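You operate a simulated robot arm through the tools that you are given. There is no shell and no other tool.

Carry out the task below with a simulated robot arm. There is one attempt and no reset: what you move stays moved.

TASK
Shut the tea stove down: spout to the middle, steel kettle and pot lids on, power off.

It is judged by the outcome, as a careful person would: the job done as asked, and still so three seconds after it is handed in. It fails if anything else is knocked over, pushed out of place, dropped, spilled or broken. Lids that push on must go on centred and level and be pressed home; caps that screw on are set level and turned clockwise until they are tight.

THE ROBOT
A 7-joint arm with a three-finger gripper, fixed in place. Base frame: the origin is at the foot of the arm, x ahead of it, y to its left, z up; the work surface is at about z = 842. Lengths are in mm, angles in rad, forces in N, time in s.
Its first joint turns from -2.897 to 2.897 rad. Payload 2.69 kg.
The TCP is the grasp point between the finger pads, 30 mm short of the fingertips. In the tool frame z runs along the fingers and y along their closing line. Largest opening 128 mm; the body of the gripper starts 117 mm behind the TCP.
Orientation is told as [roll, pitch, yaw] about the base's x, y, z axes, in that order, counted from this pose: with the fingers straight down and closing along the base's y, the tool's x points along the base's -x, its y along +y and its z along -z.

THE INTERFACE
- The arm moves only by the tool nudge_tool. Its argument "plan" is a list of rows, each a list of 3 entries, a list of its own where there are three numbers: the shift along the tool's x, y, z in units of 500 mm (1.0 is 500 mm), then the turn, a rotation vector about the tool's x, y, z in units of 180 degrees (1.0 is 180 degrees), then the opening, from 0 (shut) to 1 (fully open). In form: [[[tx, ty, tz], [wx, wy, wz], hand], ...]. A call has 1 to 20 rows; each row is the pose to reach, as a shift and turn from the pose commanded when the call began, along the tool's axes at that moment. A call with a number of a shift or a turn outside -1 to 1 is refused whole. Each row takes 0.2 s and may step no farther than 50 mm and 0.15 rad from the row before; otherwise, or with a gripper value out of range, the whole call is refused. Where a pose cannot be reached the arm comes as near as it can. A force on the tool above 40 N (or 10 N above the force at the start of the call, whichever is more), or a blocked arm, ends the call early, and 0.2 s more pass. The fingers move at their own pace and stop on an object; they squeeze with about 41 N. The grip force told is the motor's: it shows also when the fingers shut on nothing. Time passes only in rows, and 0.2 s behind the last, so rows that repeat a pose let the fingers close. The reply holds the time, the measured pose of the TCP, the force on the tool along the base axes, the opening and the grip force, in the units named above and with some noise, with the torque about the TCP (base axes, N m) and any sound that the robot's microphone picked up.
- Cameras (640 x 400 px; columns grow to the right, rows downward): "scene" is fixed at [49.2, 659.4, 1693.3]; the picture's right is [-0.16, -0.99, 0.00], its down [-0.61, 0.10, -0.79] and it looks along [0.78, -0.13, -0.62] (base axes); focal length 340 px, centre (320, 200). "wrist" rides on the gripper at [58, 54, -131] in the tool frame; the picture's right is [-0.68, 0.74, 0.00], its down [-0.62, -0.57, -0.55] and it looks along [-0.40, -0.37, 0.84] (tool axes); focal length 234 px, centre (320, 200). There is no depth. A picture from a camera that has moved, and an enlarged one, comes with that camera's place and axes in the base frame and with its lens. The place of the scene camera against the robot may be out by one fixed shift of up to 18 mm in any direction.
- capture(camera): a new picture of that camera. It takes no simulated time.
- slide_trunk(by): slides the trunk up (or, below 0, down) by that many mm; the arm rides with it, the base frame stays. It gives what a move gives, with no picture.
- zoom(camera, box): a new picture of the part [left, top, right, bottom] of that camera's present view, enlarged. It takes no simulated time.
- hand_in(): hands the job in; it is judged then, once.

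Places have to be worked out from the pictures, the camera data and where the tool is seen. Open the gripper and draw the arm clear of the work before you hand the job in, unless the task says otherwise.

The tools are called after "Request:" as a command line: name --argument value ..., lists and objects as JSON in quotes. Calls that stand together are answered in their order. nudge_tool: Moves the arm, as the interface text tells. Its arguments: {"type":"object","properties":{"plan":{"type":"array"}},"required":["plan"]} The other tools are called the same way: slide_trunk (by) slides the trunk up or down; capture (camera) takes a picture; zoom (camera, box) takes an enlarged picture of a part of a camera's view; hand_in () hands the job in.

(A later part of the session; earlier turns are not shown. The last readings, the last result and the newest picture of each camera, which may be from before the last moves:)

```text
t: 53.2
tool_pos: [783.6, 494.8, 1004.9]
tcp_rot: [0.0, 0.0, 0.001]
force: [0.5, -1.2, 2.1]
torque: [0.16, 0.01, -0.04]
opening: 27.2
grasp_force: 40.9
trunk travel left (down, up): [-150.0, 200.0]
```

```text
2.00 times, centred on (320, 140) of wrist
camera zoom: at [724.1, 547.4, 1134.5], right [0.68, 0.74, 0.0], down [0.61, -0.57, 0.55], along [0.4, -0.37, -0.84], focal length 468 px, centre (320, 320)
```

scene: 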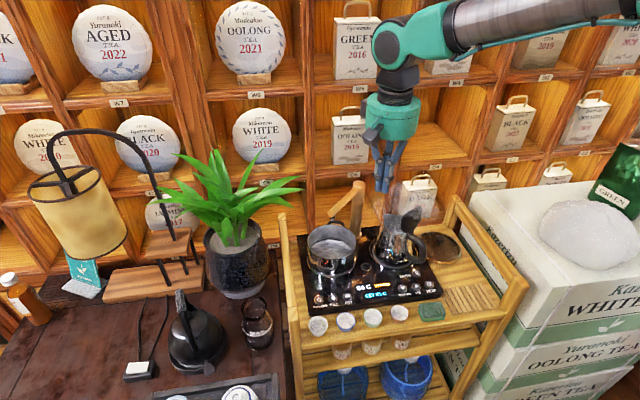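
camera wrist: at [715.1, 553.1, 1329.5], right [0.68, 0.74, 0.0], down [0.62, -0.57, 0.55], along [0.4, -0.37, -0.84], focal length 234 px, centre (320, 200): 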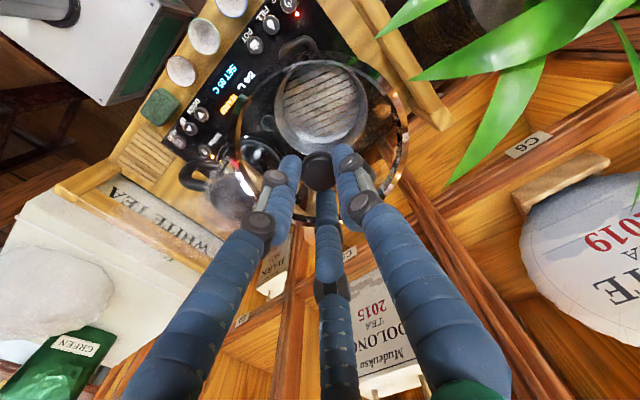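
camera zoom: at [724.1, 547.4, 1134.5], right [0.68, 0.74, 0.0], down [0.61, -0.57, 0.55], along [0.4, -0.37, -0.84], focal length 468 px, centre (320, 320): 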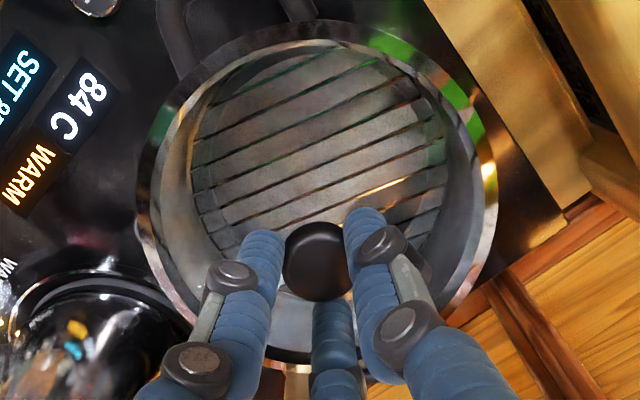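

First light contact (about 3 N) on the +y side. I zoom at the edges to see how the lid sits relative to the pot rim.

Request:
zoom --camera "wrist" --box '[220, 110, 290, 220]'

Request:
zoom --camera "wrist" --box '[350, 60, 420, 200]'

Request:
zoom --camera "scene" --box '[304, 235, 334, 265]'

Request:
zoom --camera "scene" --box '[330, 220, 364, 265]'

```text
3.64 times, centred on (255, 165) of wrist
camera zoom: at [724.1, 547.4, 1134.5], right [0.68, 0.74, 0.0], down [0.61, -0.57, 0.55], along [0.4, -0.37, -0.84], focal length 852 px, centre (556, 327)
```

zoom: 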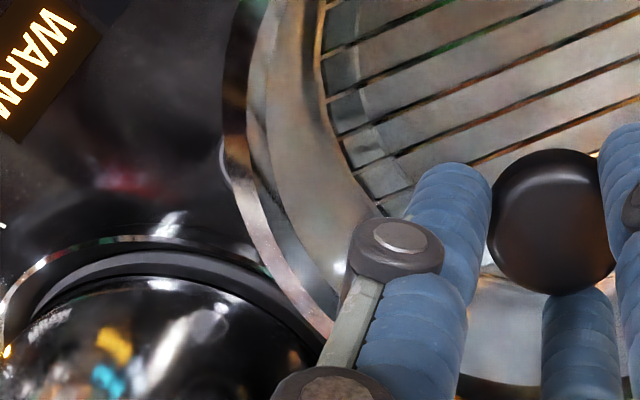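

```text
2.86 times, centred on (385, 130) of wrist
camera zoom: at [724.1, 547.4, 1134.5], right [0.68, 0.74, 0.0], down [0.61, -0.57, 0.55], along [0.4, -0.37, -0.84], focal length 669 px, centre (134, 400)
```

zoom: 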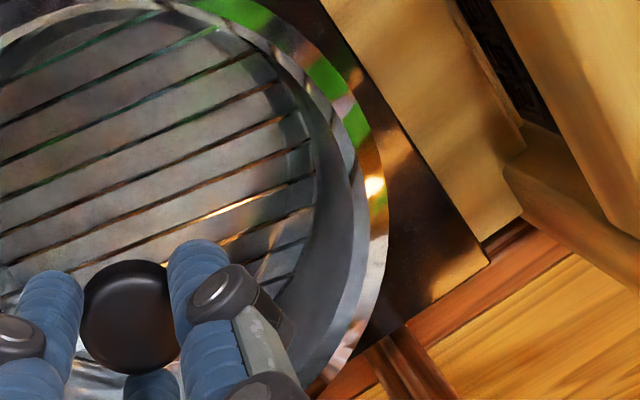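

```text
13.33 times, centred on (319, 250) of scene
camera zoom: at [49.2, 659.4, 1693.3], right [-0.16, -0.99, 0.0], down [-0.61, 0.1, -0.79], along [0.78, -0.13, -0.62], focal length 4531 px, centre (333, -467)
```

zoom: 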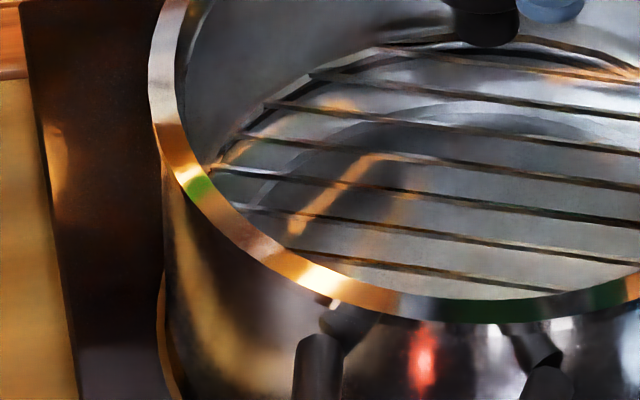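

```text
8.89 times, centred on (347, 242) of scene
camera zoom: at [49.2, 659.4, 1693.3], right [-0.16, -0.99, 0.0], down [-0.61, 0.1, -0.79], along [0.78, -0.13, -0.62], focal length 3021 px, centre (80, -178)
```

zoom: 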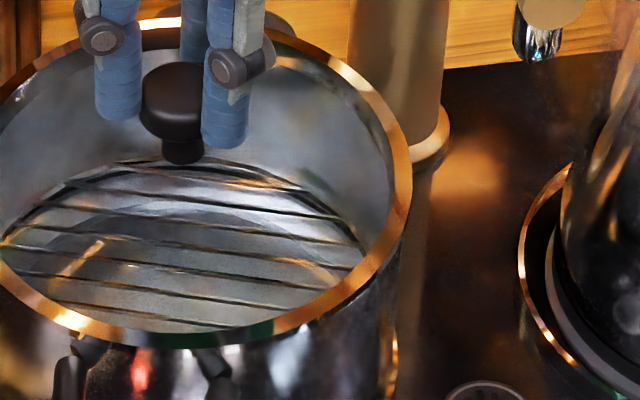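

The lid band covers the pot rim all round with equal overhang left and right. I lower further in 1 mm steps to seat it, watching force and torque.

Request:
nudge_tool --plan '[[[0, 0, 0.002], [0, 0, 0], 0.0], [[0, 0, 0.004], [0, 0, 0], 0.0], [[0, 0, 0.004], [0, 0, 0], 0.0]]'

Request:
zoom --camera "scene" --box '[304, 215, 364, 265]'

```text
t: 54.0
tool_pos: [783.9, 494.8, 1002.4]
tcp_rot: [0.003, 0.0, -0.002]
force: [1.2, -4.6, 13.4]
torque: [0.72, 0.24, 0.01]
opening: 27.2
grasp_force: 41.1
trunk travel left (down, up): [-150.0, 200.0]
```

```text
8.00 times, centred on (334, 240) of scene
camera zoom: at [49.2, 659.4, 1693.3], right [-0.16, -0.99, 0.0], down [-0.61, 0.1, -0.79], along [0.78, -0.13, -0.62], focal length 2719 px, centre (208, -120)
```

zoom: 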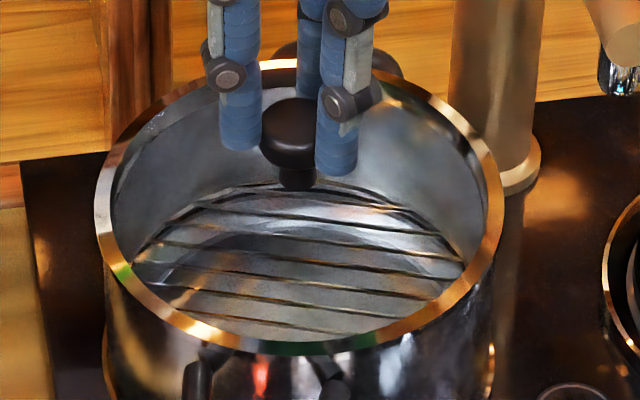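

Contact force (13 N) acts at the lid's +y edge and pushes it towards −y, so the skirt catches there. I lift 4 mm, shift −2 mm in y (+0.7 x), and come down again.

Request:
nudge_tool --plan '[[[0, 0, -0.006], [0, 0, 0], 0.0], [[-0.0014, -0.004, -0.006], [0, 0, 0], 0.0], [[-0.0014, -0.004, -0.004], [0, 0, 0], 0.0], [[-0.0014, -0.004, -0.002], [0, 0, 0], 0.0], [[-0.0014, -0.004, 0.0], [0, 0, 0], 0.0], [[-0.0014, -0.004, 0.0], [0, 0, 0], 0.0]]'

Request:
zoom --camera "scene" --box '[304, 215, 364, 265]'

```text
t: 55.4
tool_pos: [783.7, 492.6, 1003.0]
tcp_rot: [-0.001, 0.0, -0.002]
force: [-2.1, -0.6, 8.6]
torque: [0.74, 0.25, 0.11]
opening: 27.5
grasp_force: 40.8
trunk travel left (down, up): [-150.0, 200.0]
```

```text
8.00 times, centred on (334, 240) of scene
camera zoom: at [49.2, 659.4, 1693.3], right [-0.16, -0.99, 0.0], down [-0.61, 0.1, -0.79], along [0.78, -0.13, -0.62], focal length 2719 px, centre (208, -120)
```

zoom: 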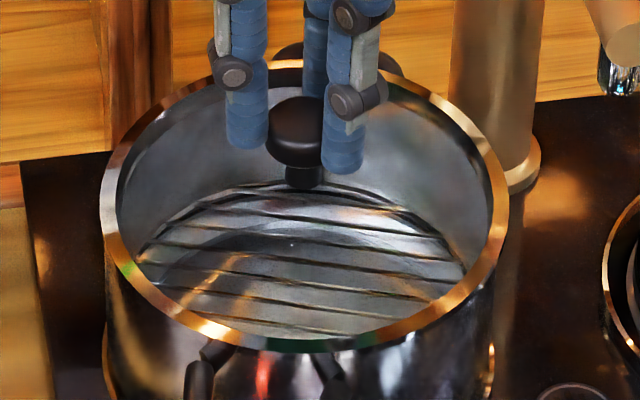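

The contact is still at the +y edge but with no side force, so the lid hangs slightly tilted (+y side low). I lift 3 mm, tilt the tool by 0.02 rad to raise that side, and come down again.

Request:
nudge_tool --plan '[[[0, 0, -0.006], [0, 0, 0], 0.0], [[0, 0, -0.006], [-0.0064, 0, 0], 0.0], [[0, 0, -0.004], [-0.0064, 0, 0], 0.0], [[0, 0, -0.002], [-0.0064, 0, 0], 0.0], [[0, 0, 0.0], [-0.0064, 0, 0], 0.0], [[0, 0, 0.0], [-0.0064, 0, 0], 0.0]]'

Request:
zoom --camera "scene" --box '[304, 215, 364, 265]'

```text
t: 56.8
tool_pos: [785.6, 493.1, 1001.5]
tcp_rot: [0.019, -0.001, -0.001]
force: [-0.5, 0.4, -0.8]
torque: [-0.02, -0.03, -0.02]
opening: 27.3
grasp_force: 41.1
trunk travel left (down, up): [-150.0, 200.0]
```

```text
8.00 times, centred on (334, 240) of scene
camera zoom: at [49.2, 659.4, 1693.3], right [-0.16, -0.99, 0.0], down [-0.61, 0.1, -0.79], along [0.78, -0.13, -0.62], focal length 2719 px, centre (208, -120)
```

zoom: 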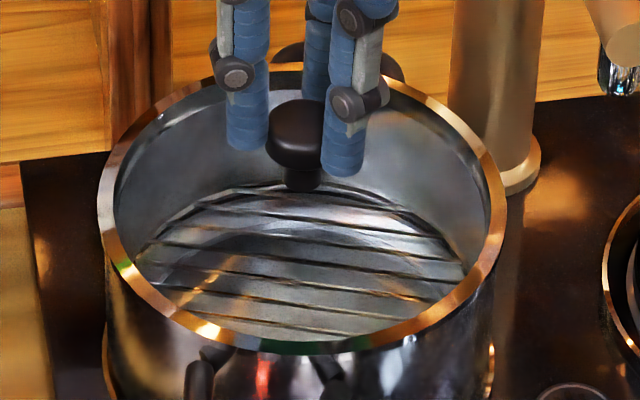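

Confirmed: no contact now at the same height, lid centred (302.5 vs 302 px). I continue lowering in small steps.

Request:
nudge_tool --plan '[[[0, 0, 0.002], [0, 0, 0], 0.0], [[0, 0, 0.004], [0, 0, 0], 0.0], [[0, 0, 0.004], [0, 0, 0], 0.0]]'

```text
t: 57.6
tool_pos: [784.2, 492.0, 1001.3]
tcp_rot: [0.021, -0.002, -0.002]
force: [1.4, -0.7, 5.6]
torque: [0.12, 0.49, -0.05]
opening: 27.2
grasp_force: 41.4
trunk travel left (down, up): [-150.0, 200.0]
```

Now contact is at the front (−x) edge: a small tilt about y remains. I lift, tilt by 0.016 rad about y, and come down again.

Request:
nudge_tool --plan '[[[0, 0, -0.006], [0, 0, 0], 0.0], [[-0.0016, 0, -0.006], [0, 0.005, 0], 0.0], [[-0.0016, 0, -0.004], [0, 0.005, 0], 0.0], [[-0.0016, 0, -0.002], [0, 0.005, 0], 0.0], [[-0.0016, 0, 0.0], [0, 0.005, 0], 0.0], [[-0.0016, 0, 0.0], [0, 0.005, 0], 0.0]]'

Request:
zoom --camera "scene" --box '[304, 215, 364, 265]'

```text
t: 59.0
tool_pos: [785.5, 493.0, 1001.6]
tcp_rot: [0.021, 0.013, 0.0]
force: [-0.3, -2.5, 10.6]
torque: [-0.04, -0.78, -0.15]
opening: 27.6
grasp_force: 41.3
trunk travel left (down, up): [-150.0, 200.0]
```

```text
8.00 times, centred on (334, 240) of scene
camera zoom: at [49.2, 659.4, 1693.3], right [-0.16, -0.99, 0.0], down [-0.61, 0.1, -0.79], along [0.78, -0.13, -0.62], focal length 2719 px, centre (208, -120)
```

zoom: 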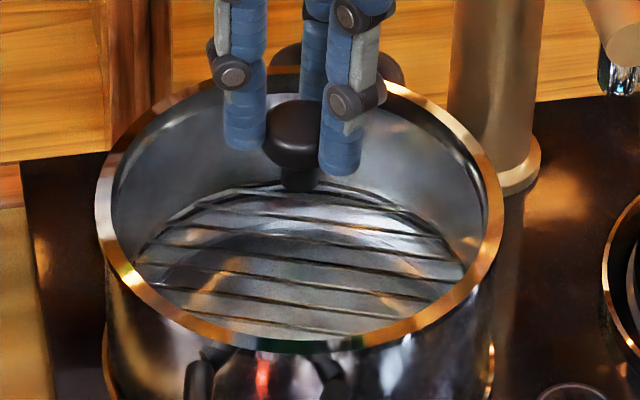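

Over-corrected a bit (contact now at the +x edge). I take back half of that tilt and set it down again.

Request:
nudge_tool --plan '[[[0, 0, -0.006], [0, 0, 0], 0.0], [[0.0008, 0, -0.006], [0, -0.0025, 0], 0.0], [[0.0008, 0, -0.003], [0, -0.0025, 0], 0.0], [[0.0008, 0, 0], [0, -0.0025, 0], 0.0], [[0.0008, 0, 0.002], [0, -0.0025, 0], 0.0], [[0.0008, 0, 0.002], [0, -0.0025, 0], 0.0]]'

Request:
zoom --camera "scene" --box '[304, 215, 364, 265]'

Request:
zoom --camera "wrist" --box '[210, 40, 430, 240]'

```text
t: 60.4
tool_pos: [783.6, 491.6, 1001.7]
tcp_rot: [0.02, 0.007, 0.0]
force: [-5.6, -3.2, 15.7]
torque: [-0.22, 0.22, -0.01]
opening: 27.4
grasp_force: 41.1
trunk travel left (down, up): [-150.0, 200.0]
```

```text
8.00 times, centred on (334, 240) of scene
camera zoom: at [49.2, 659.4, 1693.3], right [-0.16, -0.99, 0.0], down [-0.61, 0.1, -0.79], along [0.78, -0.13, -0.62], focal length 2719 px, centre (208, -120)
```

zoom: 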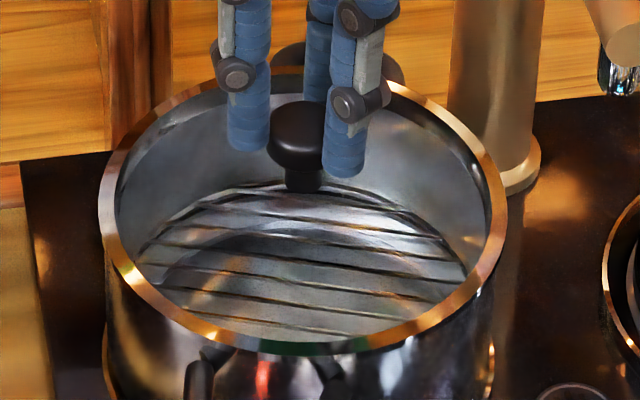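

```text
2.00 times, centred on (320, 140) of wrist
camera zoom: at [726.3, 541.8, 1132.6], right [0.68, 0.74, 0.01], down [0.62, -0.58, 0.53], along [0.4, -0.35, -0.85], focal length 468 px, centre (320, 320)
```

zoom: 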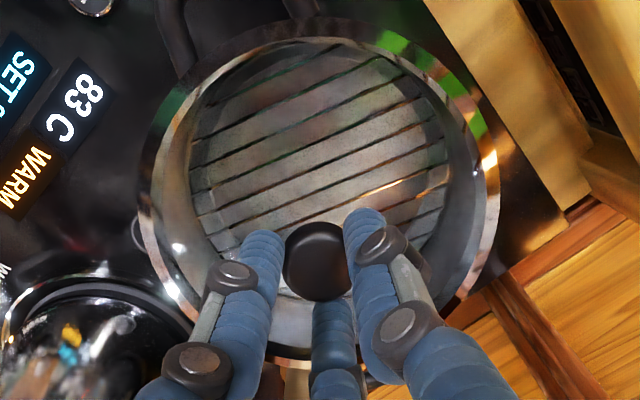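

The lid now sits flat (resultant at its centre), but side force −5.6 N in x and its slightly short front overhang suggest it is ~3 mm too far back. I lift 2 mm, shift −2.5 mm in x, and set down again.

Request:
nudge_tool --plan '[[[0, 0, -0.006], [0, 0, 0], 0.0], [[0.005, -0.001, -0.006], [0, 0, 0], 0.0], [[0.005, -0.001, -0.003], [0, 0, 0], 0.0], [[0.005, -0.001, -0.001], [0, 0, 0], 0.0], [[0.005, -0.001, 0.001], [0, 0, 0], 0.0], [[0.005, -0.001, 0.001], [0, 0, 0], 0.0]]'

Request:
zoom --camera "scene" --box '[304, 215, 364, 265]'

```text
t: 61.8
tool_pos: [782.1, 491.6, 1002.2]
tcp_rot: [0.021, 0.008, -0.001]
force: [-2.5, -6.3, 16.8]
torque: [-0.31, 0.17, -0.01]
opening: 27.7
grasp_force: 41.0
trunk travel left (down, up): [-150.0, 200.0]
```

```text
8.00 times, centred on (334, 240) of scene
camera zoom: at [49.2, 659.4, 1693.3], right [-0.16, -0.99, 0.0], down [-0.61, 0.1, -0.79], along [0.78, -0.13, -0.62], focal length 2719 px, centre (208, -120)
```

zoom: 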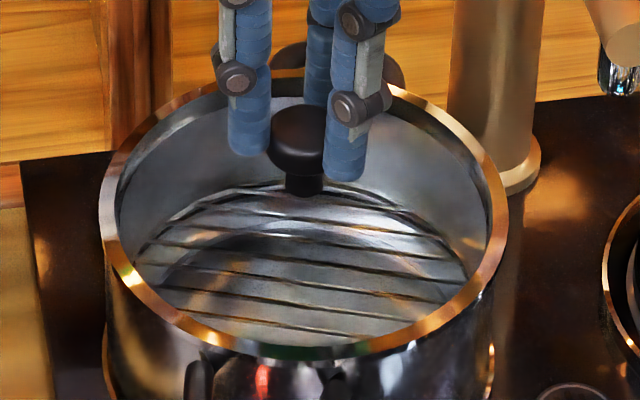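

I zoom in at the front and sides to see whether any gap or step remains between lid band and pot rim.

Request:
zoom --camera "scene" --box '[306, 238, 336, 262]'

Request:
zoom --camera "scene" --box '[334, 232, 364, 262]'

Request:
zoom --camera "wrist" --box '[220, 40, 420, 165]'

```text
16.00 times, centred on (321, 250) of scene
camera zoom: at [49.2, 659.4, 1693.3], right [-0.16, -0.99, 0.0], down [-0.61, 0.1, -0.79], along [0.78, -0.13, -0.62], focal length 5437 px, centre (304, -600)
```

zoom: 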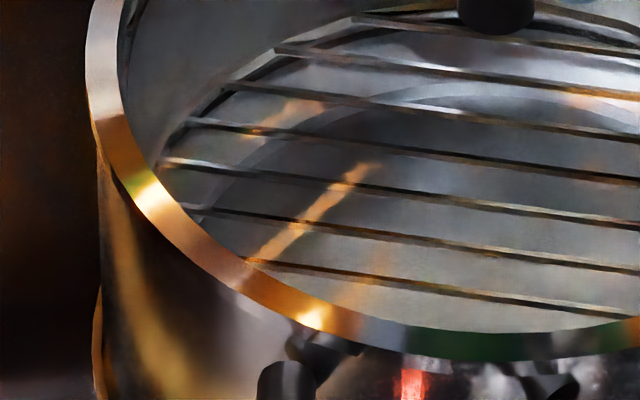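

```text
13.33 times, centred on (349, 247) of scene
camera zoom: at [49.2, 659.4, 1693.3], right [-0.16, -0.99, 0.0], down [-0.61, 0.1, -0.79], along [0.78, -0.13, -0.62], focal length 4531 px, centre (-67, -427)
```

zoom: 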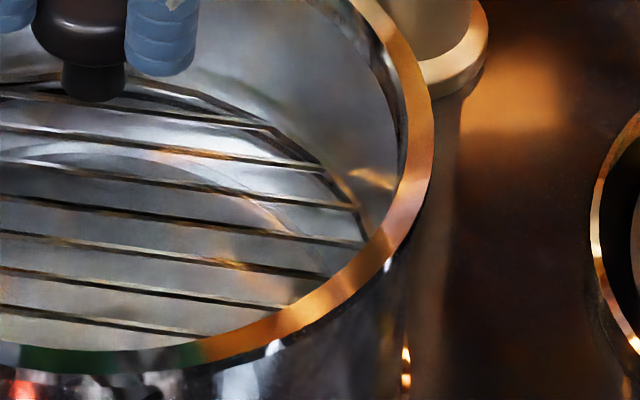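

```text
3.20 times, centred on (320, 102) of wrist
camera zoom: at [724.1, 541.9, 1132.6], right [0.68, 0.74, 0.01], down [0.62, -0.58, 0.53], along [0.4, -0.35, -0.85], focal length 749 px, centre (320, 512)
```

zoom: 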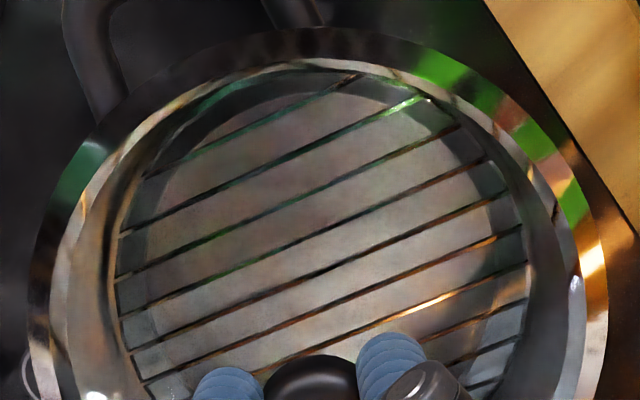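

The lid lies flat over the rim with even overhang. I relax the downward load, then open the hand slowly and lift away to inspect.

Request:
nudge_tool --plan '[[[0, 0.001, -0.004], [0, 0, 0], 0.0], [[0, 0.001, -0.006], [0, 0, 0], 0.0], [[0, 0.001, -0.006], [0, 0, 0], 0.15], [[0, 0.001, -0.006], [0, 0, 0], 0.3], [[0, 0.001, -0.006], [0, 0, 0], 0.45], [[0, 0.001, -0.006], [0, 0, 0], 0.5], [[0, 0.001, -0.03], [0, 0, 0], 0.5], [[0, 0.001, -0.08], [0, 0, 0], 0.5], [[0, 0.001, -0.14], [0, 0, 0], 0.5], [[0, 0.001, -0.14], [0, 0, 0], 0.5]]'

Request:
zoom --camera "scene" --box '[304, 215, 364, 265]'

Request:
zoom --camera "wrist" --box '[220, 20, 420, 200]'

```text
t: 64.0
tool_pos: [785.0, 490.8, 1069.2]
tcp_rot: [0.017, 0.007, 0.001]
force: [0.1, 0.2, 0.2]
torque: [0.05, -0.01, 0.01]
opening: 64.2
grasp_force: 0.0
trunk travel left (down, up): [-150.0, 200.0]
heard: snap
```

```text
8.00 times, centred on (334, 240) of scene
camera zoom: at [49.2, 659.4, 1693.3], right [-0.16, -0.99, 0.0], down [-0.61, 0.1, -0.79], along [0.78, -0.13, -0.62], focal length 2719 px, centre (208, -120)
```

zoom: 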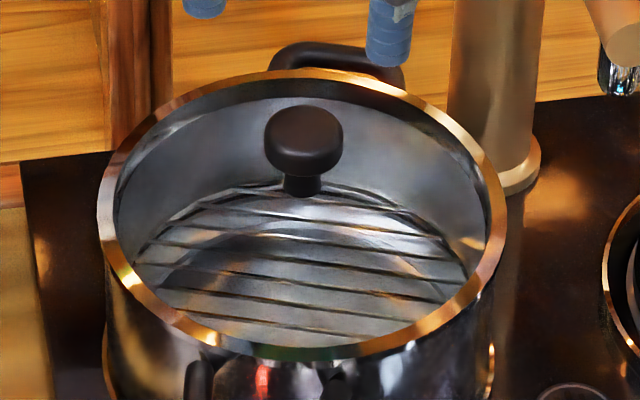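

```text
2.22 times, centred on (320, 110) of wrist
camera zoom: at [726.3, 540.5, 1200.7], right [0.68, 0.74, 0.01], down [0.62, -0.58, 0.53], along [0.4, -0.35, -0.85], focal length 520 px, centre (320, 400)
```

zoom: 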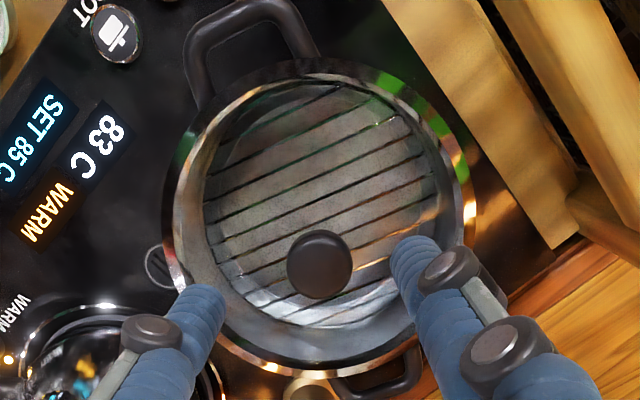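

A "snap" was heard as the lid was set down: it sits centred and level on the pot. I level the tool, shut the fingers, and come down over the knob to confirm by pressing that it is home.

Request:
nudge_tool --plan '[[[0, 0.002, 0], [0.0064, -0.0022, 0], 0.3], [[0, 0.004, 0], [0.0064, -0.0022, 0], 0.0], [[0, 0.004, 0], [0.0064, -0.0022, 0], 0.0], [[0, 0.004, 0.04], [0.0064, -0.0022, 0], 0.0], [[0, 0.004, 0.08], [0.0064, -0.0022, 0], 0.0], [[0, 0.004, 0.095], [0.0064, -0.0022, 0], 0.0], [[0, 0.004, 0.095], [0.0064, -0.0022, 0], 0.0]]'

Request:
zoom --camera "scene" --box '[304, 205, 364, 265]'

Request:
zoom --camera "wrist" --box '[220, 20, 420, 200]'

```text
t: 65.6
tool_pos: [783.3, 494.3, 1021.4]
tcp_rot: [-0.001, 0.002, -0.001]
force: [-0.1, -0.2, -0.1]
torque: [-0.01, -0.05, 0.04]
opening: 2.0
grasp_force: 32.1
trunk travel left (down, up): [-150.0, 200.0]
```

```text
6.67 times, centred on (334, 235) of scene
camera zoom: at [49.2, 659.4, 1693.3], right [-0.16, -0.99, 0.0], down [-0.61, 0.1, -0.79], along [0.78, -0.13, -0.62], focal length 2266 px, centre (227, -33)
```

zoom: 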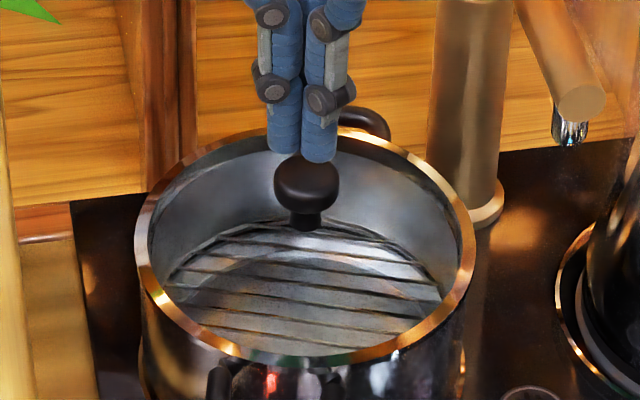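

```text
2.22 times, centred on (320, 110) of wrist
camera zoom: at [724.8, 546.9, 1151.8], right [0.68, 0.74, 0.0], down [0.62, -0.57, 0.55], along [0.4, -0.37, -0.84], focal length 520 px, centre (320, 400)
```

zoom: 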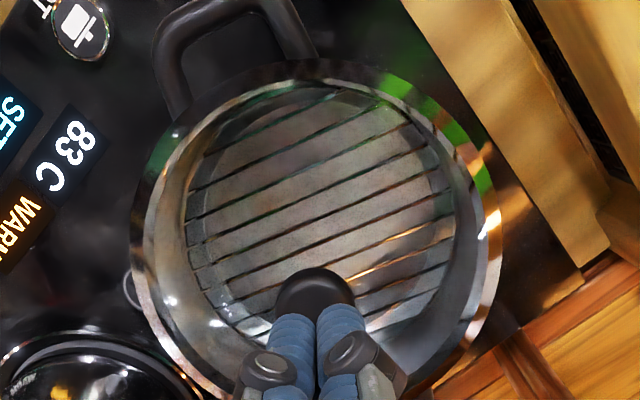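

Fingertips are right above the knob. I press down in 2 mm steps.

Request:
nudge_tool --plan '[[[0, 0, 0.006], [0, 0, 0], 0.0], [[0, 0, 0.012], [0, 0, 0], 0.0], [[0, 0, 0.016], [0, 0, 0], 0.0], [[0, 0, 0.02], [0, 0, 0], 0.0], [[0, 0, 0.022], [0, 0, 0], 0.0]]'

```text
t: 66.8
tool_pos: [782.3, 492.6, 1010.9]
tcp_rot: [0.001, 0.001, 0.0]
force: [0.2, 0.0, -0.5]
torque: [0.02, 0.03, -0.02]
opening: 2.3
grasp_force: 31.4
trunk travel left (down, up): [-150.0, 200.0]
```

No contact yet at z = 1011; I continue down.

Request:
nudge_tool --plan '[[[0, 0, 0.004], [0, 0, 0], 0.0], [[0, 0, 0.007], [0, 0, 0], 0.0], [[0, 0, 0.01], [0, 0, 0], 0.0], [[0, 0, 0.013], [0, 0, 0], 0.0], [[0, 0, 0.013], [0, 0, 0], 0.0]]'

Request:
zoom --camera "scene" --box '[304, 205, 364, 265]'

```text
t: 68.0
tool_pos: [782.9, 494.4, 1004.1]
tcp_rot: [0.001, 0.0, -0.001]
force: [1.2, 2.9, 8.7]
torque: [0.03, -0.05, -0.01]
opening: 6.0
grasp_force: 31.4
trunk travel left (down, up): [-150.0, 200.0]
```

```text
6.67 times, centred on (334, 235) of scene
camera zoom: at [49.2, 659.4, 1693.3], right [-0.16, -0.99, 0.0], down [-0.61, 0.1, -0.79], along [0.78, -0.13, -0.62], focal length 2266 px, centre (227, -33)
```

zoom: 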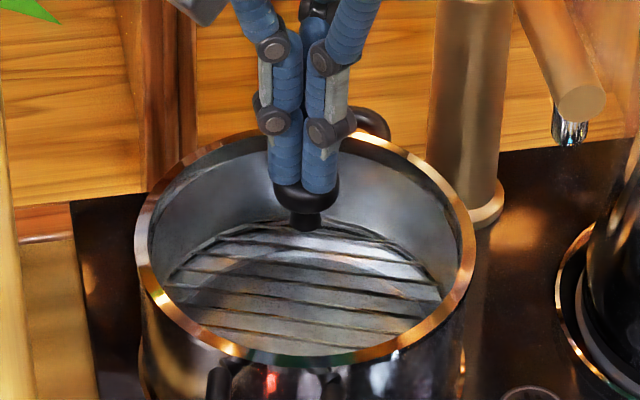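

Contact on the knob at 9 N. I press about 3 mm further for ~25 N and listen.

Request:
nudge_tool --plan '[[[0, 0, 0.003], [0, 0, 0], 0.0], [[0, 0, 0.006], [0, 0, 0], 0.0], [[0, 0, 0.006], [0, 0, 0], 0.0]]'

Request:
zoom --camera "scene" --box '[304, 205, 364, 265]'

```text
t: 68.8
tool_pos: [782.7, 493.3, 1004.1]
tcp_rot: [0.004, -0.004, 0.0]
force: [-5.9, 2.6, 35.1]
torque: [-0.05, 0.14, 0.0]
opening: 6.0
grasp_force: 31.8
trunk travel left (down, up): [-150.0, 200.0]
```

```text
6.67 times, centred on (334, 235) of scene
camera zoom: at [49.2, 659.4, 1693.3], right [-0.16, -0.99, 0.0], down [-0.61, 0.1, -0.79], along [0.78, -0.13, -0.62], focal length 2266 px, centre (227, -33)
```

zoom: 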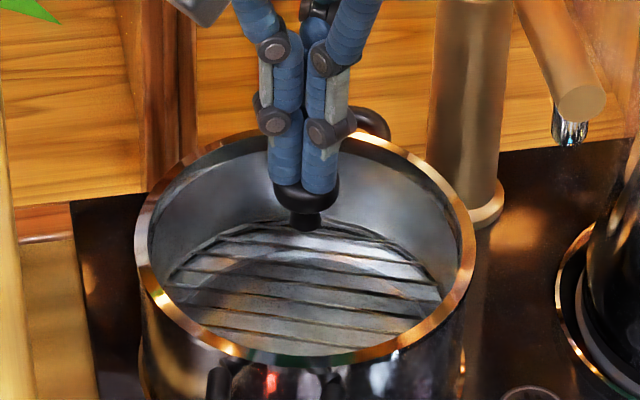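

Solid at 35 N with no movement: the pot lid is home. I lift away and move forward to look at the POWER button.

Request:
nudge_tool --plan '[[[0, 0, -0.01], [0, 0, 0], 0.0], [[0, 0, -0.06], [0, 0, 0], 0.0], [[0, 0, -0.14], [0, 0, 0], 0.0], [[0, 0, -0.22], [0, 0, 0], 0.0], [[0, 0, -0.3], [0, 0, 0], 0.0], [[0.07, 0.006, -0.3], [0, 0, 0], 0.0], [[0.14, 0.012, -0.3], [0, 0, 0], 0.0], [[0.21, 0.018, -0.3], [0, 0, 0], 0.0], [[0.265, 0.022, -0.3], [0, 0, 0], 0.0], [[0.265, 0.022, -0.3], [0, 0, 0], 0.0]]'

Request:
capture --camera "wrist"

Request:
zoom --camera "wrist" --box '[220, 0, 420, 180]'

Request:
zoom --camera "scene" --box '[290, 190, 450, 330]'

```text
t: 71.0
tool_pos: [646.0, 504.8, 1148.5]
tcp_rot: [0.002, -0.002, -0.001]
force: [-0.7, 0.1, 1.0]
torque: [-0.01, -0.06, -0.02]
opening: 2.1
grasp_force: 31.2
trunk travel left (down, up): [-150.0, 200.0]
```

```text
taken
camera wrist: at [588.6, 558.3, 1279.0], right [0.68, 0.74, 0.0], down [0.62, -0.57, 0.55], along [0.4, -0.37, -0.84], focal length 234 px, centre (320, 200)
```

wrist: 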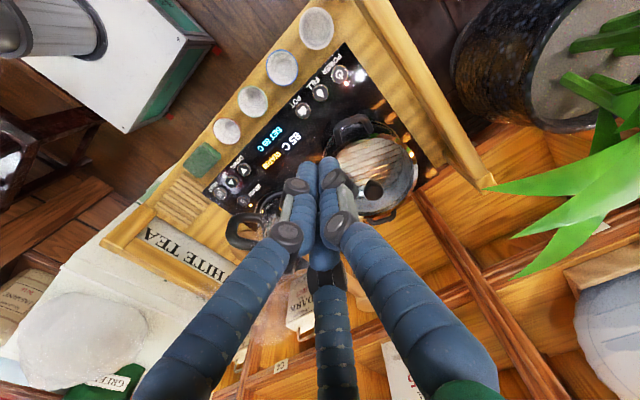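

```text
2.22 times, centred on (320, 90) of wrist
camera zoom: at [588.6, 558.3, 1279.0], right [0.68, 0.74, 0.0], down [0.62, -0.57, 0.55], along [0.4, -0.37, -0.84], focal length 520 px, centre (320, 444)
```

zoom: 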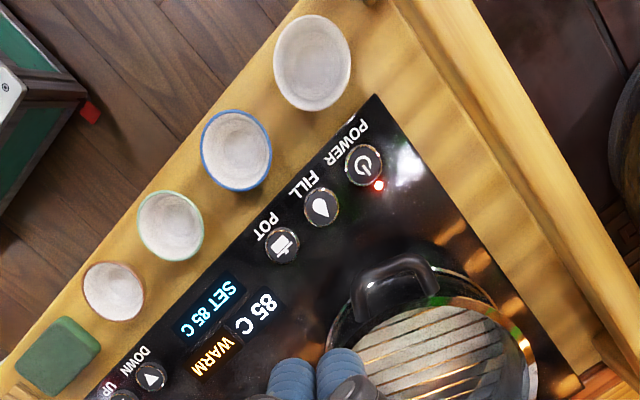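

```text
2.86 times, centred on (370, 260) of scene
camera zoom: at [49.2, 659.4, 1693.3], right [-0.16, -0.99, 0.0], down [-0.61, 0.1, -0.79], along [0.78, -0.13, -0.62], focal length 971 px, centre (177, 29)
```

zoom: 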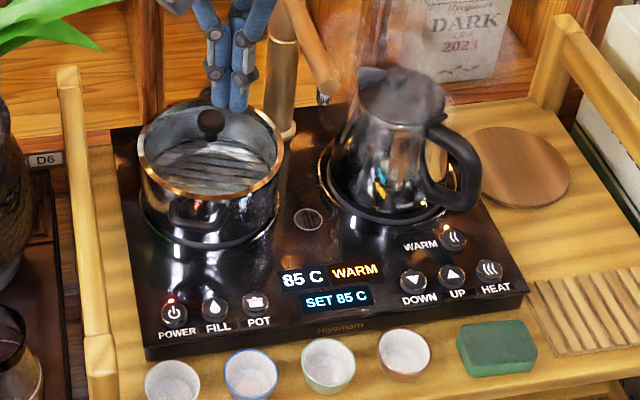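

The POWER button is at about (633.5, 558.5), 41 mm from FILL, top near z ≈ 862. I move above it and descend to z = 940 for a check.

Request:
nudge_tool --plan '[[[0.017, 0.054, 0], [0, 0, 0], 0.0], [[0.033, 0.107, 0], [0, 0, 0], 0.0], [[0.033, 0.107, 0.09], [0, 0, 0], 0.0], [[0.033, 0.107, 0.18], [0, 0, 0], 0.0], [[0.033, 0.107, 0.27], [0, 0, 0], 0.0], [[0.033, 0.107, 0.35], [0, 0, 0], 0.0], [[0.033, 0.107, 0.42], [0, 0, 0], 0.0], [[0.033, 0.107, 0.42], [0, 0, 0], 0.0]]'

Request:
zoom --camera "wrist" --box '[220, 60, 420, 200]'

Request:
zoom --camera "scene" --box '[290, 230, 370, 330]'

```text
t: 72.8
tool_pos: [634.1, 556.6, 939.8]
tcp_rot: [0.001, 0.001, -0.002]
force: [0.5, 1.1, -0.4]
torque: [-0.05, 0.04, 0.03]
opening: 2.5
grasp_force: 31.3
trunk travel left (down, up): [-150.0, 200.0]
```

```text
2.86 times, centred on (320, 130) of wrist
camera zoom: at [574.8, 609.5, 1069.9], right [0.68, 0.74, 0.0], down [0.62, -0.57, 0.55], along [0.4, -0.37, -0.84], focal length 669 px, centre (320, 400)
```

zoom: 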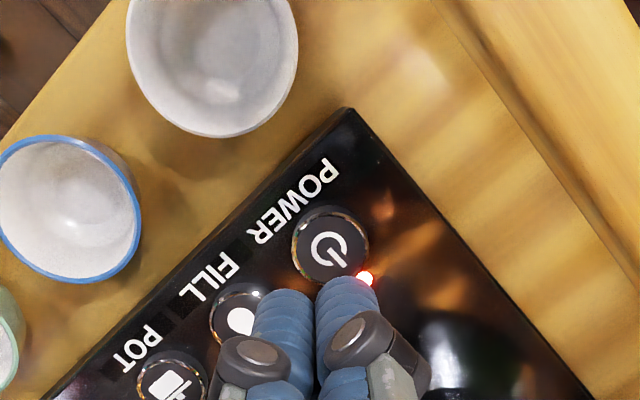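

```text
4.00 times, centred on (330, 280) of scene
camera zoom: at [49.2, 659.4, 1693.3], right [-0.16, -0.99, 0.0], down [-0.61, 0.1, -0.79], along [0.78, -0.13, -0.62], focal length 1359 px, centre (280, -120)
```

zoom: 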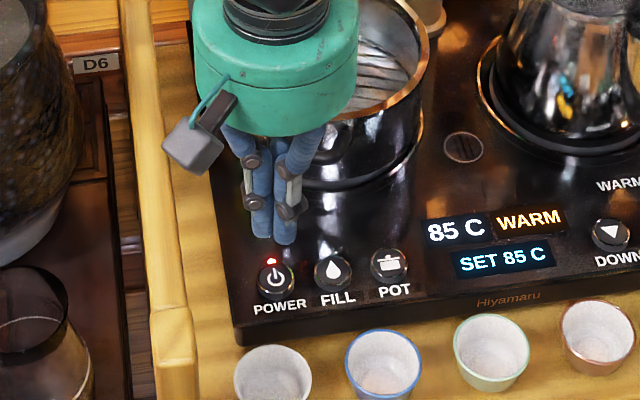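

Two views place the button at (635, 558.5), top z ≈ 855. I descend to just above it, then in small steps to press it.

Request:
nudge_tool --plan '[[[-0.0024, 0, 0.04], [0, 0, 0], 0.0], [[-0.0024, 0, 0.08], [0, 0, 0], 0.0], [[-0.0024, 0, 0.084], [0, 0, 0], 0.0], [[-0.0024, 0, 0.088], [0, 0, 0], 0.0], [[-0.0024, 0, 0.092], [0, 0, 0], 0.0], [[-0.0024, 0, 0.096], [0, 0, 0], 0.0], [[-0.0024, 0, 0.096], [0, 0, 0], 0.0]]'

Request:
zoom --camera "scene" --box '[290, 230, 370, 330]'

Request:
zoom --camera "wrist" --box '[270, 110, 370, 190]'

```text
t: 74.4
tool_pos: [636.7, 559.6, 892.8]
tcp_rot: [-0.001, 0.002, 0.001]
force: [0.6, -0.3, 0.2]
torque: [0.04, -0.01, -0.03]
opening: 2.2
grasp_force: 31.4
trunk travel left (down, up): [-150.0, 200.0]
```

```text
4.00 times, centred on (330, 280) of scene
camera zoom: at [49.2, 659.4, 1693.3], right [-0.16, -0.99, 0.0], down [-0.61, 0.1, -0.79], along [0.78, -0.13, -0.62], focal length 1359 px, centre (280, -120)
```

zoom: 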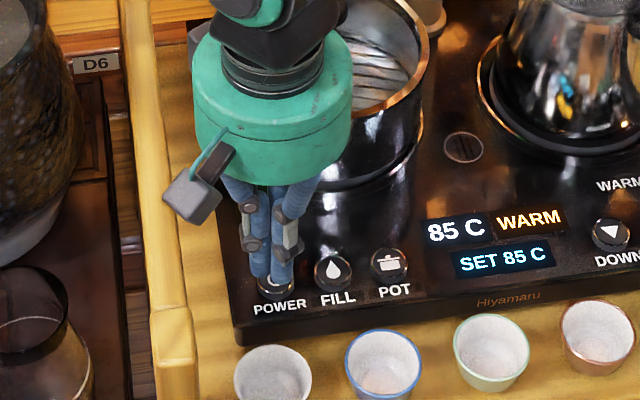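

```text
5.00 times, centred on (320, 150) of wrist
camera zoom: at [576.0, 611.5, 1023.6], right [0.68, 0.74, 0.0], down [0.62, -0.57, 0.55], along [0.4, -0.37, -0.84], focal length 1171 px, centre (320, 450)
```

zoom: 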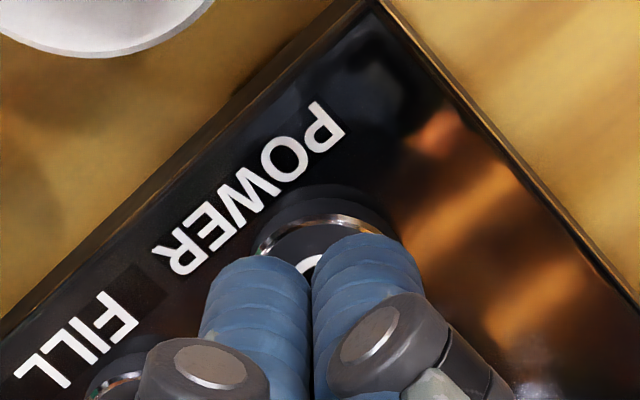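

Aligned over the POWER button. I press down in 1.5 mm steps.

Request:
nudge_tool --plan '[[[0, 0, 0.003], [0, 0, 0], 0.0], [[0, 0, 0.006], [0, 0, 0], 0.0], [[0, 0, 0.009], [0, 0, 0], 0.0], [[0, 0, 0.012], [0, 0, 0], 0.0]]'

Request:
zoom --camera "scene" --box '[290, 230, 450, 330]'

```text
t: 75.4
tool_pos: [633.7, 559.6, 886.8]
tcp_rot: [0.0, 0.0, 0.0]
force: [0.1, -0.7, -0.5]
torque: [0.02, -0.01, -0.03]
opening: 2.0
grasp_force: 31.1
trunk travel left (down, up): [-150.0, 200.0]
```

```text
4.00 times, centred on (370, 280) of scene
camera zoom: at [49.2, 659.4, 1693.3], right [-0.16, -0.99, 0.0], down [-0.61, 0.1, -0.79], along [0.78, -0.13, -0.62], focal length 1359 px, centre (120, -120)
```

zoom: 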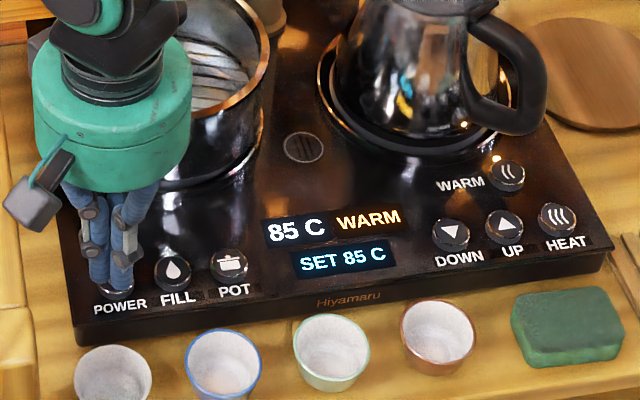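

No contact yet at z = 887; I continue down in the same small steps.

Request:
nudge_tool --plan '[[[0, 0, 0.003], [0, 0, 0], 0.0], [[0, 0, 0.006], [0, 0, 0], 0.0], [[0, 0, 0.009], [0, 0, 0], 0.0], [[0, 0, 0.009], [0, 0, 0], 0.0]]'

Request:
zoom --camera "scene" --box '[290, 230, 450, 330]'

```text
t: 76.4
tool_pos: [634.6, 558.2, 881.8]
tcp_rot: [-0.001, 0.002, -0.002]
force: [0.4, 0.4, -0.5]
torque: [-0.01, 0.01, 0.02]
opening: 2.3
grasp_force: 31.9
trunk travel left (down, up): [-150.0, 200.0]
```

```text
4.00 times, centred on (370, 280) of scene
camera zoom: at [49.2, 659.4, 1693.3], right [-0.16, -0.99, 0.0], down [-0.61, 0.1, -0.79], along [0.78, -0.13, -0.62], focal length 1359 px, centre (120, -120)
```

zoom: 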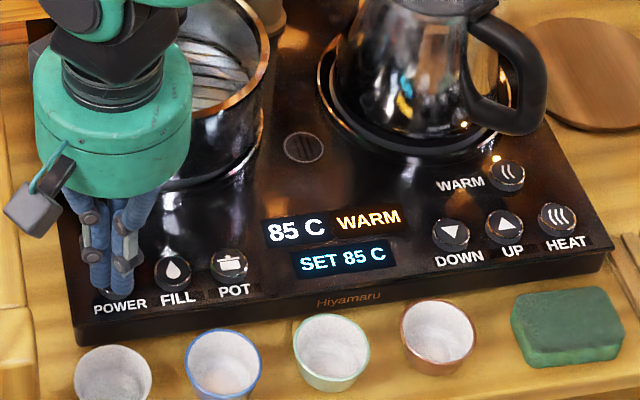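

Still no contact at tip z ≈ 852; continuing.

Request:
nudge_tool --plan '[[[0, 0, 0.002], [0, 0, 0], 0.0], [[0, 0, 0.004], [0, 0, 0], 0.0], [[0, 0, 0.006], [0, 0, 0], 0.0], [[0, 0, 0.008], [0, 0, 0], 0.0]]'

Request:
zoom --camera "scene" --box '[290, 230, 450, 330]'

```text
t: 77.4
tool_pos: [634.4, 557.1, 877.4]
tcp_rot: [0.001, 0.001, 0.0]
force: [-0.8, 0.2, -1.2]
torque: [0.01, 0.02, 0.01]
opening: 2.0
grasp_force: 31.8
trunk travel left (down, up): [-150.0, 200.0]
```

```text
4.00 times, centred on (370, 280) of scene
camera zoom: at [49.2, 659.4, 1693.3], right [-0.16, -0.99, 0.0], down [-0.61, 0.1, -0.79], along [0.78, -0.13, -0.62], focal length 1359 px, centre (120, -120)
```

zoom: 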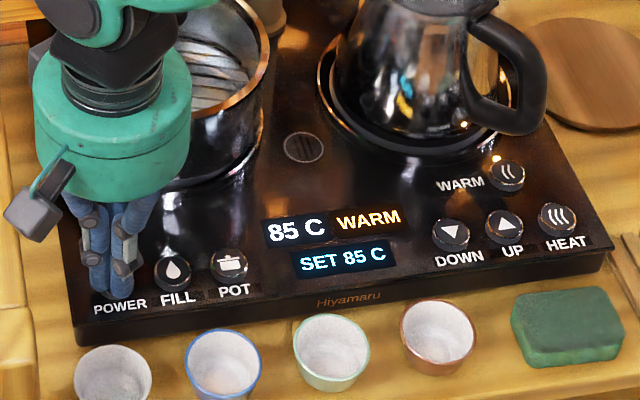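

I check the wrist view for where the tips are relative to the button.

Request:
zoom --camera "wrist" --box '[270, 110, 370, 190]'

Request:
zoom --camera "scene" --box '[305, 280, 345, 315]'

```text
5.00 times, centred on (320, 150) of wrist
camera zoom: at [575.9, 611.8, 1007.8], right [0.68, 0.74, 0.0], down [0.62, -0.57, 0.55], along [0.4, -0.37, -0.84], focal length 1171 px, centre (320, 450)
```

zoom: 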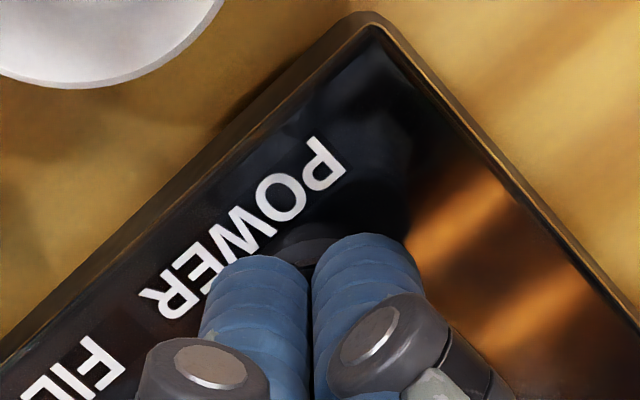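

```text
11.43 times, centred on (325, 298) of scene
camera zoom: at [49.2, 659.4, 1693.3], right [-0.16, -0.99, 0.0], down [-0.61, 0.1, -0.79], along [0.78, -0.13, -0.62], focal length 3884 px, centre (263, -914)
```

zoom: 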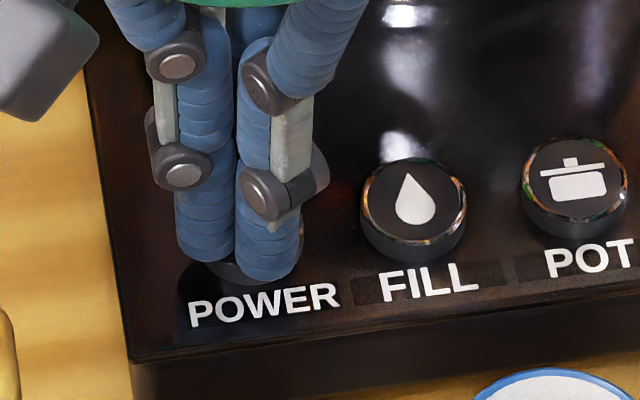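

Wrist geometry says the tips are right over the button, at about its top height. I continue down gently.

Request:
nudge_tool --plan '[[[0, 0, 0.002], [0, 0, 0], 0.0], [[0, 0, 0.004], [0, 0, 0], 0.0], [[0, 0, 0.006], [0, 0, 0], 0.0], [[0, 0, 0.006], [0, 0, 0], 0.0]]'

Request:
zoom --camera "scene" --box '[290, 230, 450, 330]'

```text
t: 78.4
tool_pos: [634.7, 558.6, 873.8]
tcp_rot: [0.0, 0.002, 0.001]
force: [-0.3, 0.2, -0.4]
torque: [-0.01, 0.01, -0.01]
opening: 1.9
grasp_force: 31.6
trunk travel left (down, up): [-150.0, 200.0]
heard: click
```

```text
4.00 times, centred on (370, 280) of scene
camera zoom: at [49.2, 659.4, 1693.3], right [-0.16, -0.99, 0.0], down [-0.61, 0.1, -0.79], along [0.78, -0.13, -0.62], focal length 1359 px, centre (120, -120)
```

zoom: 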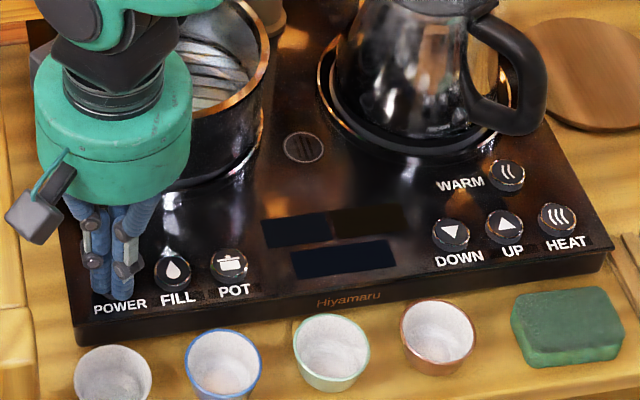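

A click, and the display and lights went off. I lift straight up, draw back clear of the stove, open the hand and take final pictures.

Request:
nudge_tool --plan '[[[0, 0, -0.01], [0, 0, 0], 0.0], [[0, 0, -0.06], [0, 0, 0], 0.0], [[0, 0, -0.14], [0, 0, 0], 0.0], [[0, 0, -0.22], [0, 0, 0], 0.0], [[0, 0, -0.3], [0, 0, 0], 0.0], [[0, 0, -0.38], [0, 0, 0], 0.0], [[0, 0, -0.46], [0, 0, 0], 0.0], [[0, 0, -0.54], [0, 0, 0], 0.0], [[0, 0, -0.62], [0, 0, 0], 0.0], [[0.07, -0.06, -0.66], [0, 0, 0], 0.3], [[0.14, -0.12, -0.7], [0, 0, 0], 0.6], [[0.2, -0.18, -0.72], [0, 0, 0], 1.0], [[0.24, -0.24, -0.74], [0, 0, 0], 1.0], [[0.24, -0.24, -0.74], [0, 0, 0], 1.0]]'

Request:
capture --camera "scene"

Request:
zoom --camera "scene" --box '[280, 170, 480, 330]'

Request:
capture --camera "wrist"

```text
refused: row 10 steps farther than a row can; nothing moved
```

```text
taken
```

scene: 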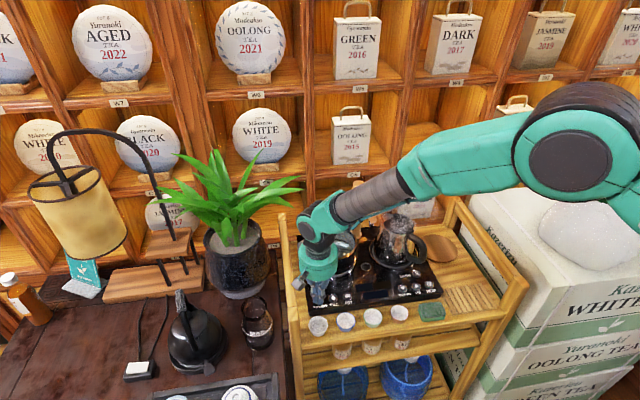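

```text
2.50 times, centred on (380, 250) of scene
camera zoom: at [49.2, 659.4, 1693.3], right [-0.16, -0.99, 0.0], down [-0.61, 0.1, -0.79], along [0.78, -0.13, -0.62], focal length 850 px, centre (170, 75)
```

zoom: 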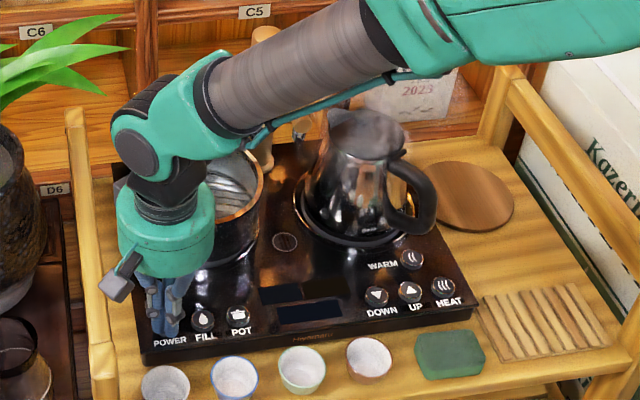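

```text
taken
camera wrist: at [576.1, 611.1, 1004.6], right [0.68, 0.74, 0.0], down [0.62, -0.57, 0.55], along [0.4, -0.37, -0.84], focal length 234 px, centre (320, 200)
```

wrist: 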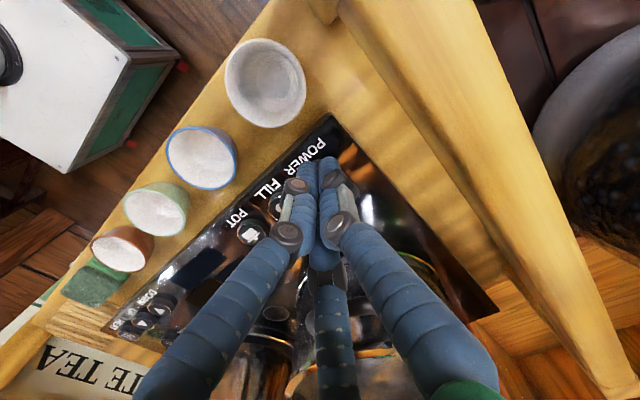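

The plan was refused for one over-long step; I resend the retreat with smaller steps.

Request:
nudge_tool --plan '[[[0, 0, -0.01], [0, 0, 0], 0.0], [[0, 0, -0.05], [0, 0, 0], 0.0], [[0, 0, -0.12], [0, 0, 0], 0.0], [[0, 0, -0.2], [0, 0, 0], 0.0], [[0, 0, -0.28], [0, 0, 0], 0.0], [[0, 0, -0.36], [0, 0, 0], 0.0], [[0, 0, -0.44], [0, 0, 0], 0.0], [[0, 0, -0.52], [0, 0, 0], 0.0], [[0, 0, -0.6], [0, 0, 0], 0.0], [[0.05, -0.04, -0.63], [0, 0, 0], 0.0], [[0.1, -0.08, -0.66], [0, 0, 0], 0.3], [[0.15, -0.12, -0.68], [0, 0, 0], 0.6], [[0.2, -0.16, -0.7], [0, 0, 0], 1.0], [[0.24, -0.2, -0.72], [0, 0, 0], 1.0], [[0.24, -0.2, -0.72], [0, 0, 0], 1.0]]'

Request:
capture --camera "scene"

Request:
zoom --camera "scene" --box '[280, 170, 480, 330]'

Request:
capture --camera "wrist"

```text
t: 81.6
tool_pos: [515.4, 460.7, 1234.7]
tcp_rot: [0.0, 0.0, 0.0]
force: [-0.5, 0.1, 1.2]
torque: [0.05, -0.07, -0.03]
opening: 128.1
grasp_force: 0.0
trunk travel left (down, up): [-150.0, 200.0]
```

```text
taken
```

scene: 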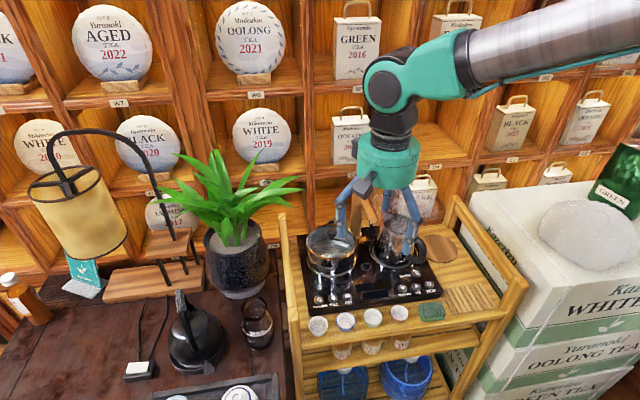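

```text
2.50 times, centred on (380, 250) of scene
camera zoom: at [49.2, 659.4, 1693.3], right [-0.16, -0.99, 0.0], down [-0.61, 0.1, -0.79], along [0.78, -0.13, -0.62], focal length 850 px, centre (170, 75)
```

zoom: 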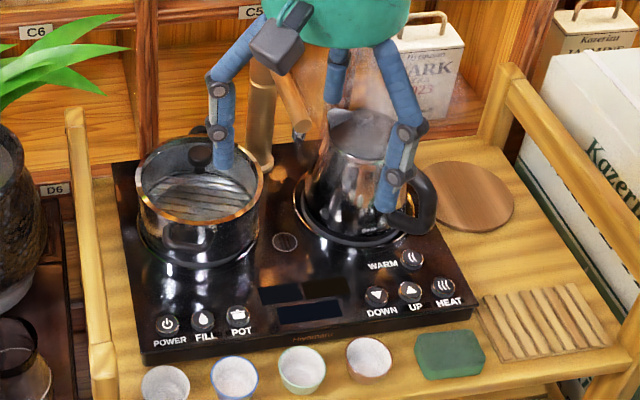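

```text
taken
camera wrist: at [455.2, 512.7, 1365.2], right [0.68, 0.74, 0.0], down [0.62, -0.57, 0.55], along [0.4, -0.37, -0.84], focal length 234 px, centre (320, 200)
```

wrist: 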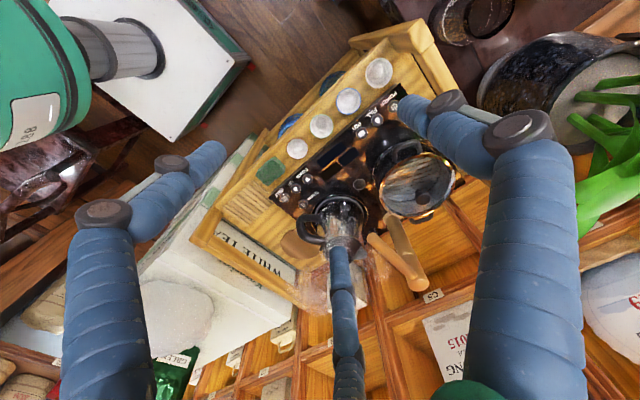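

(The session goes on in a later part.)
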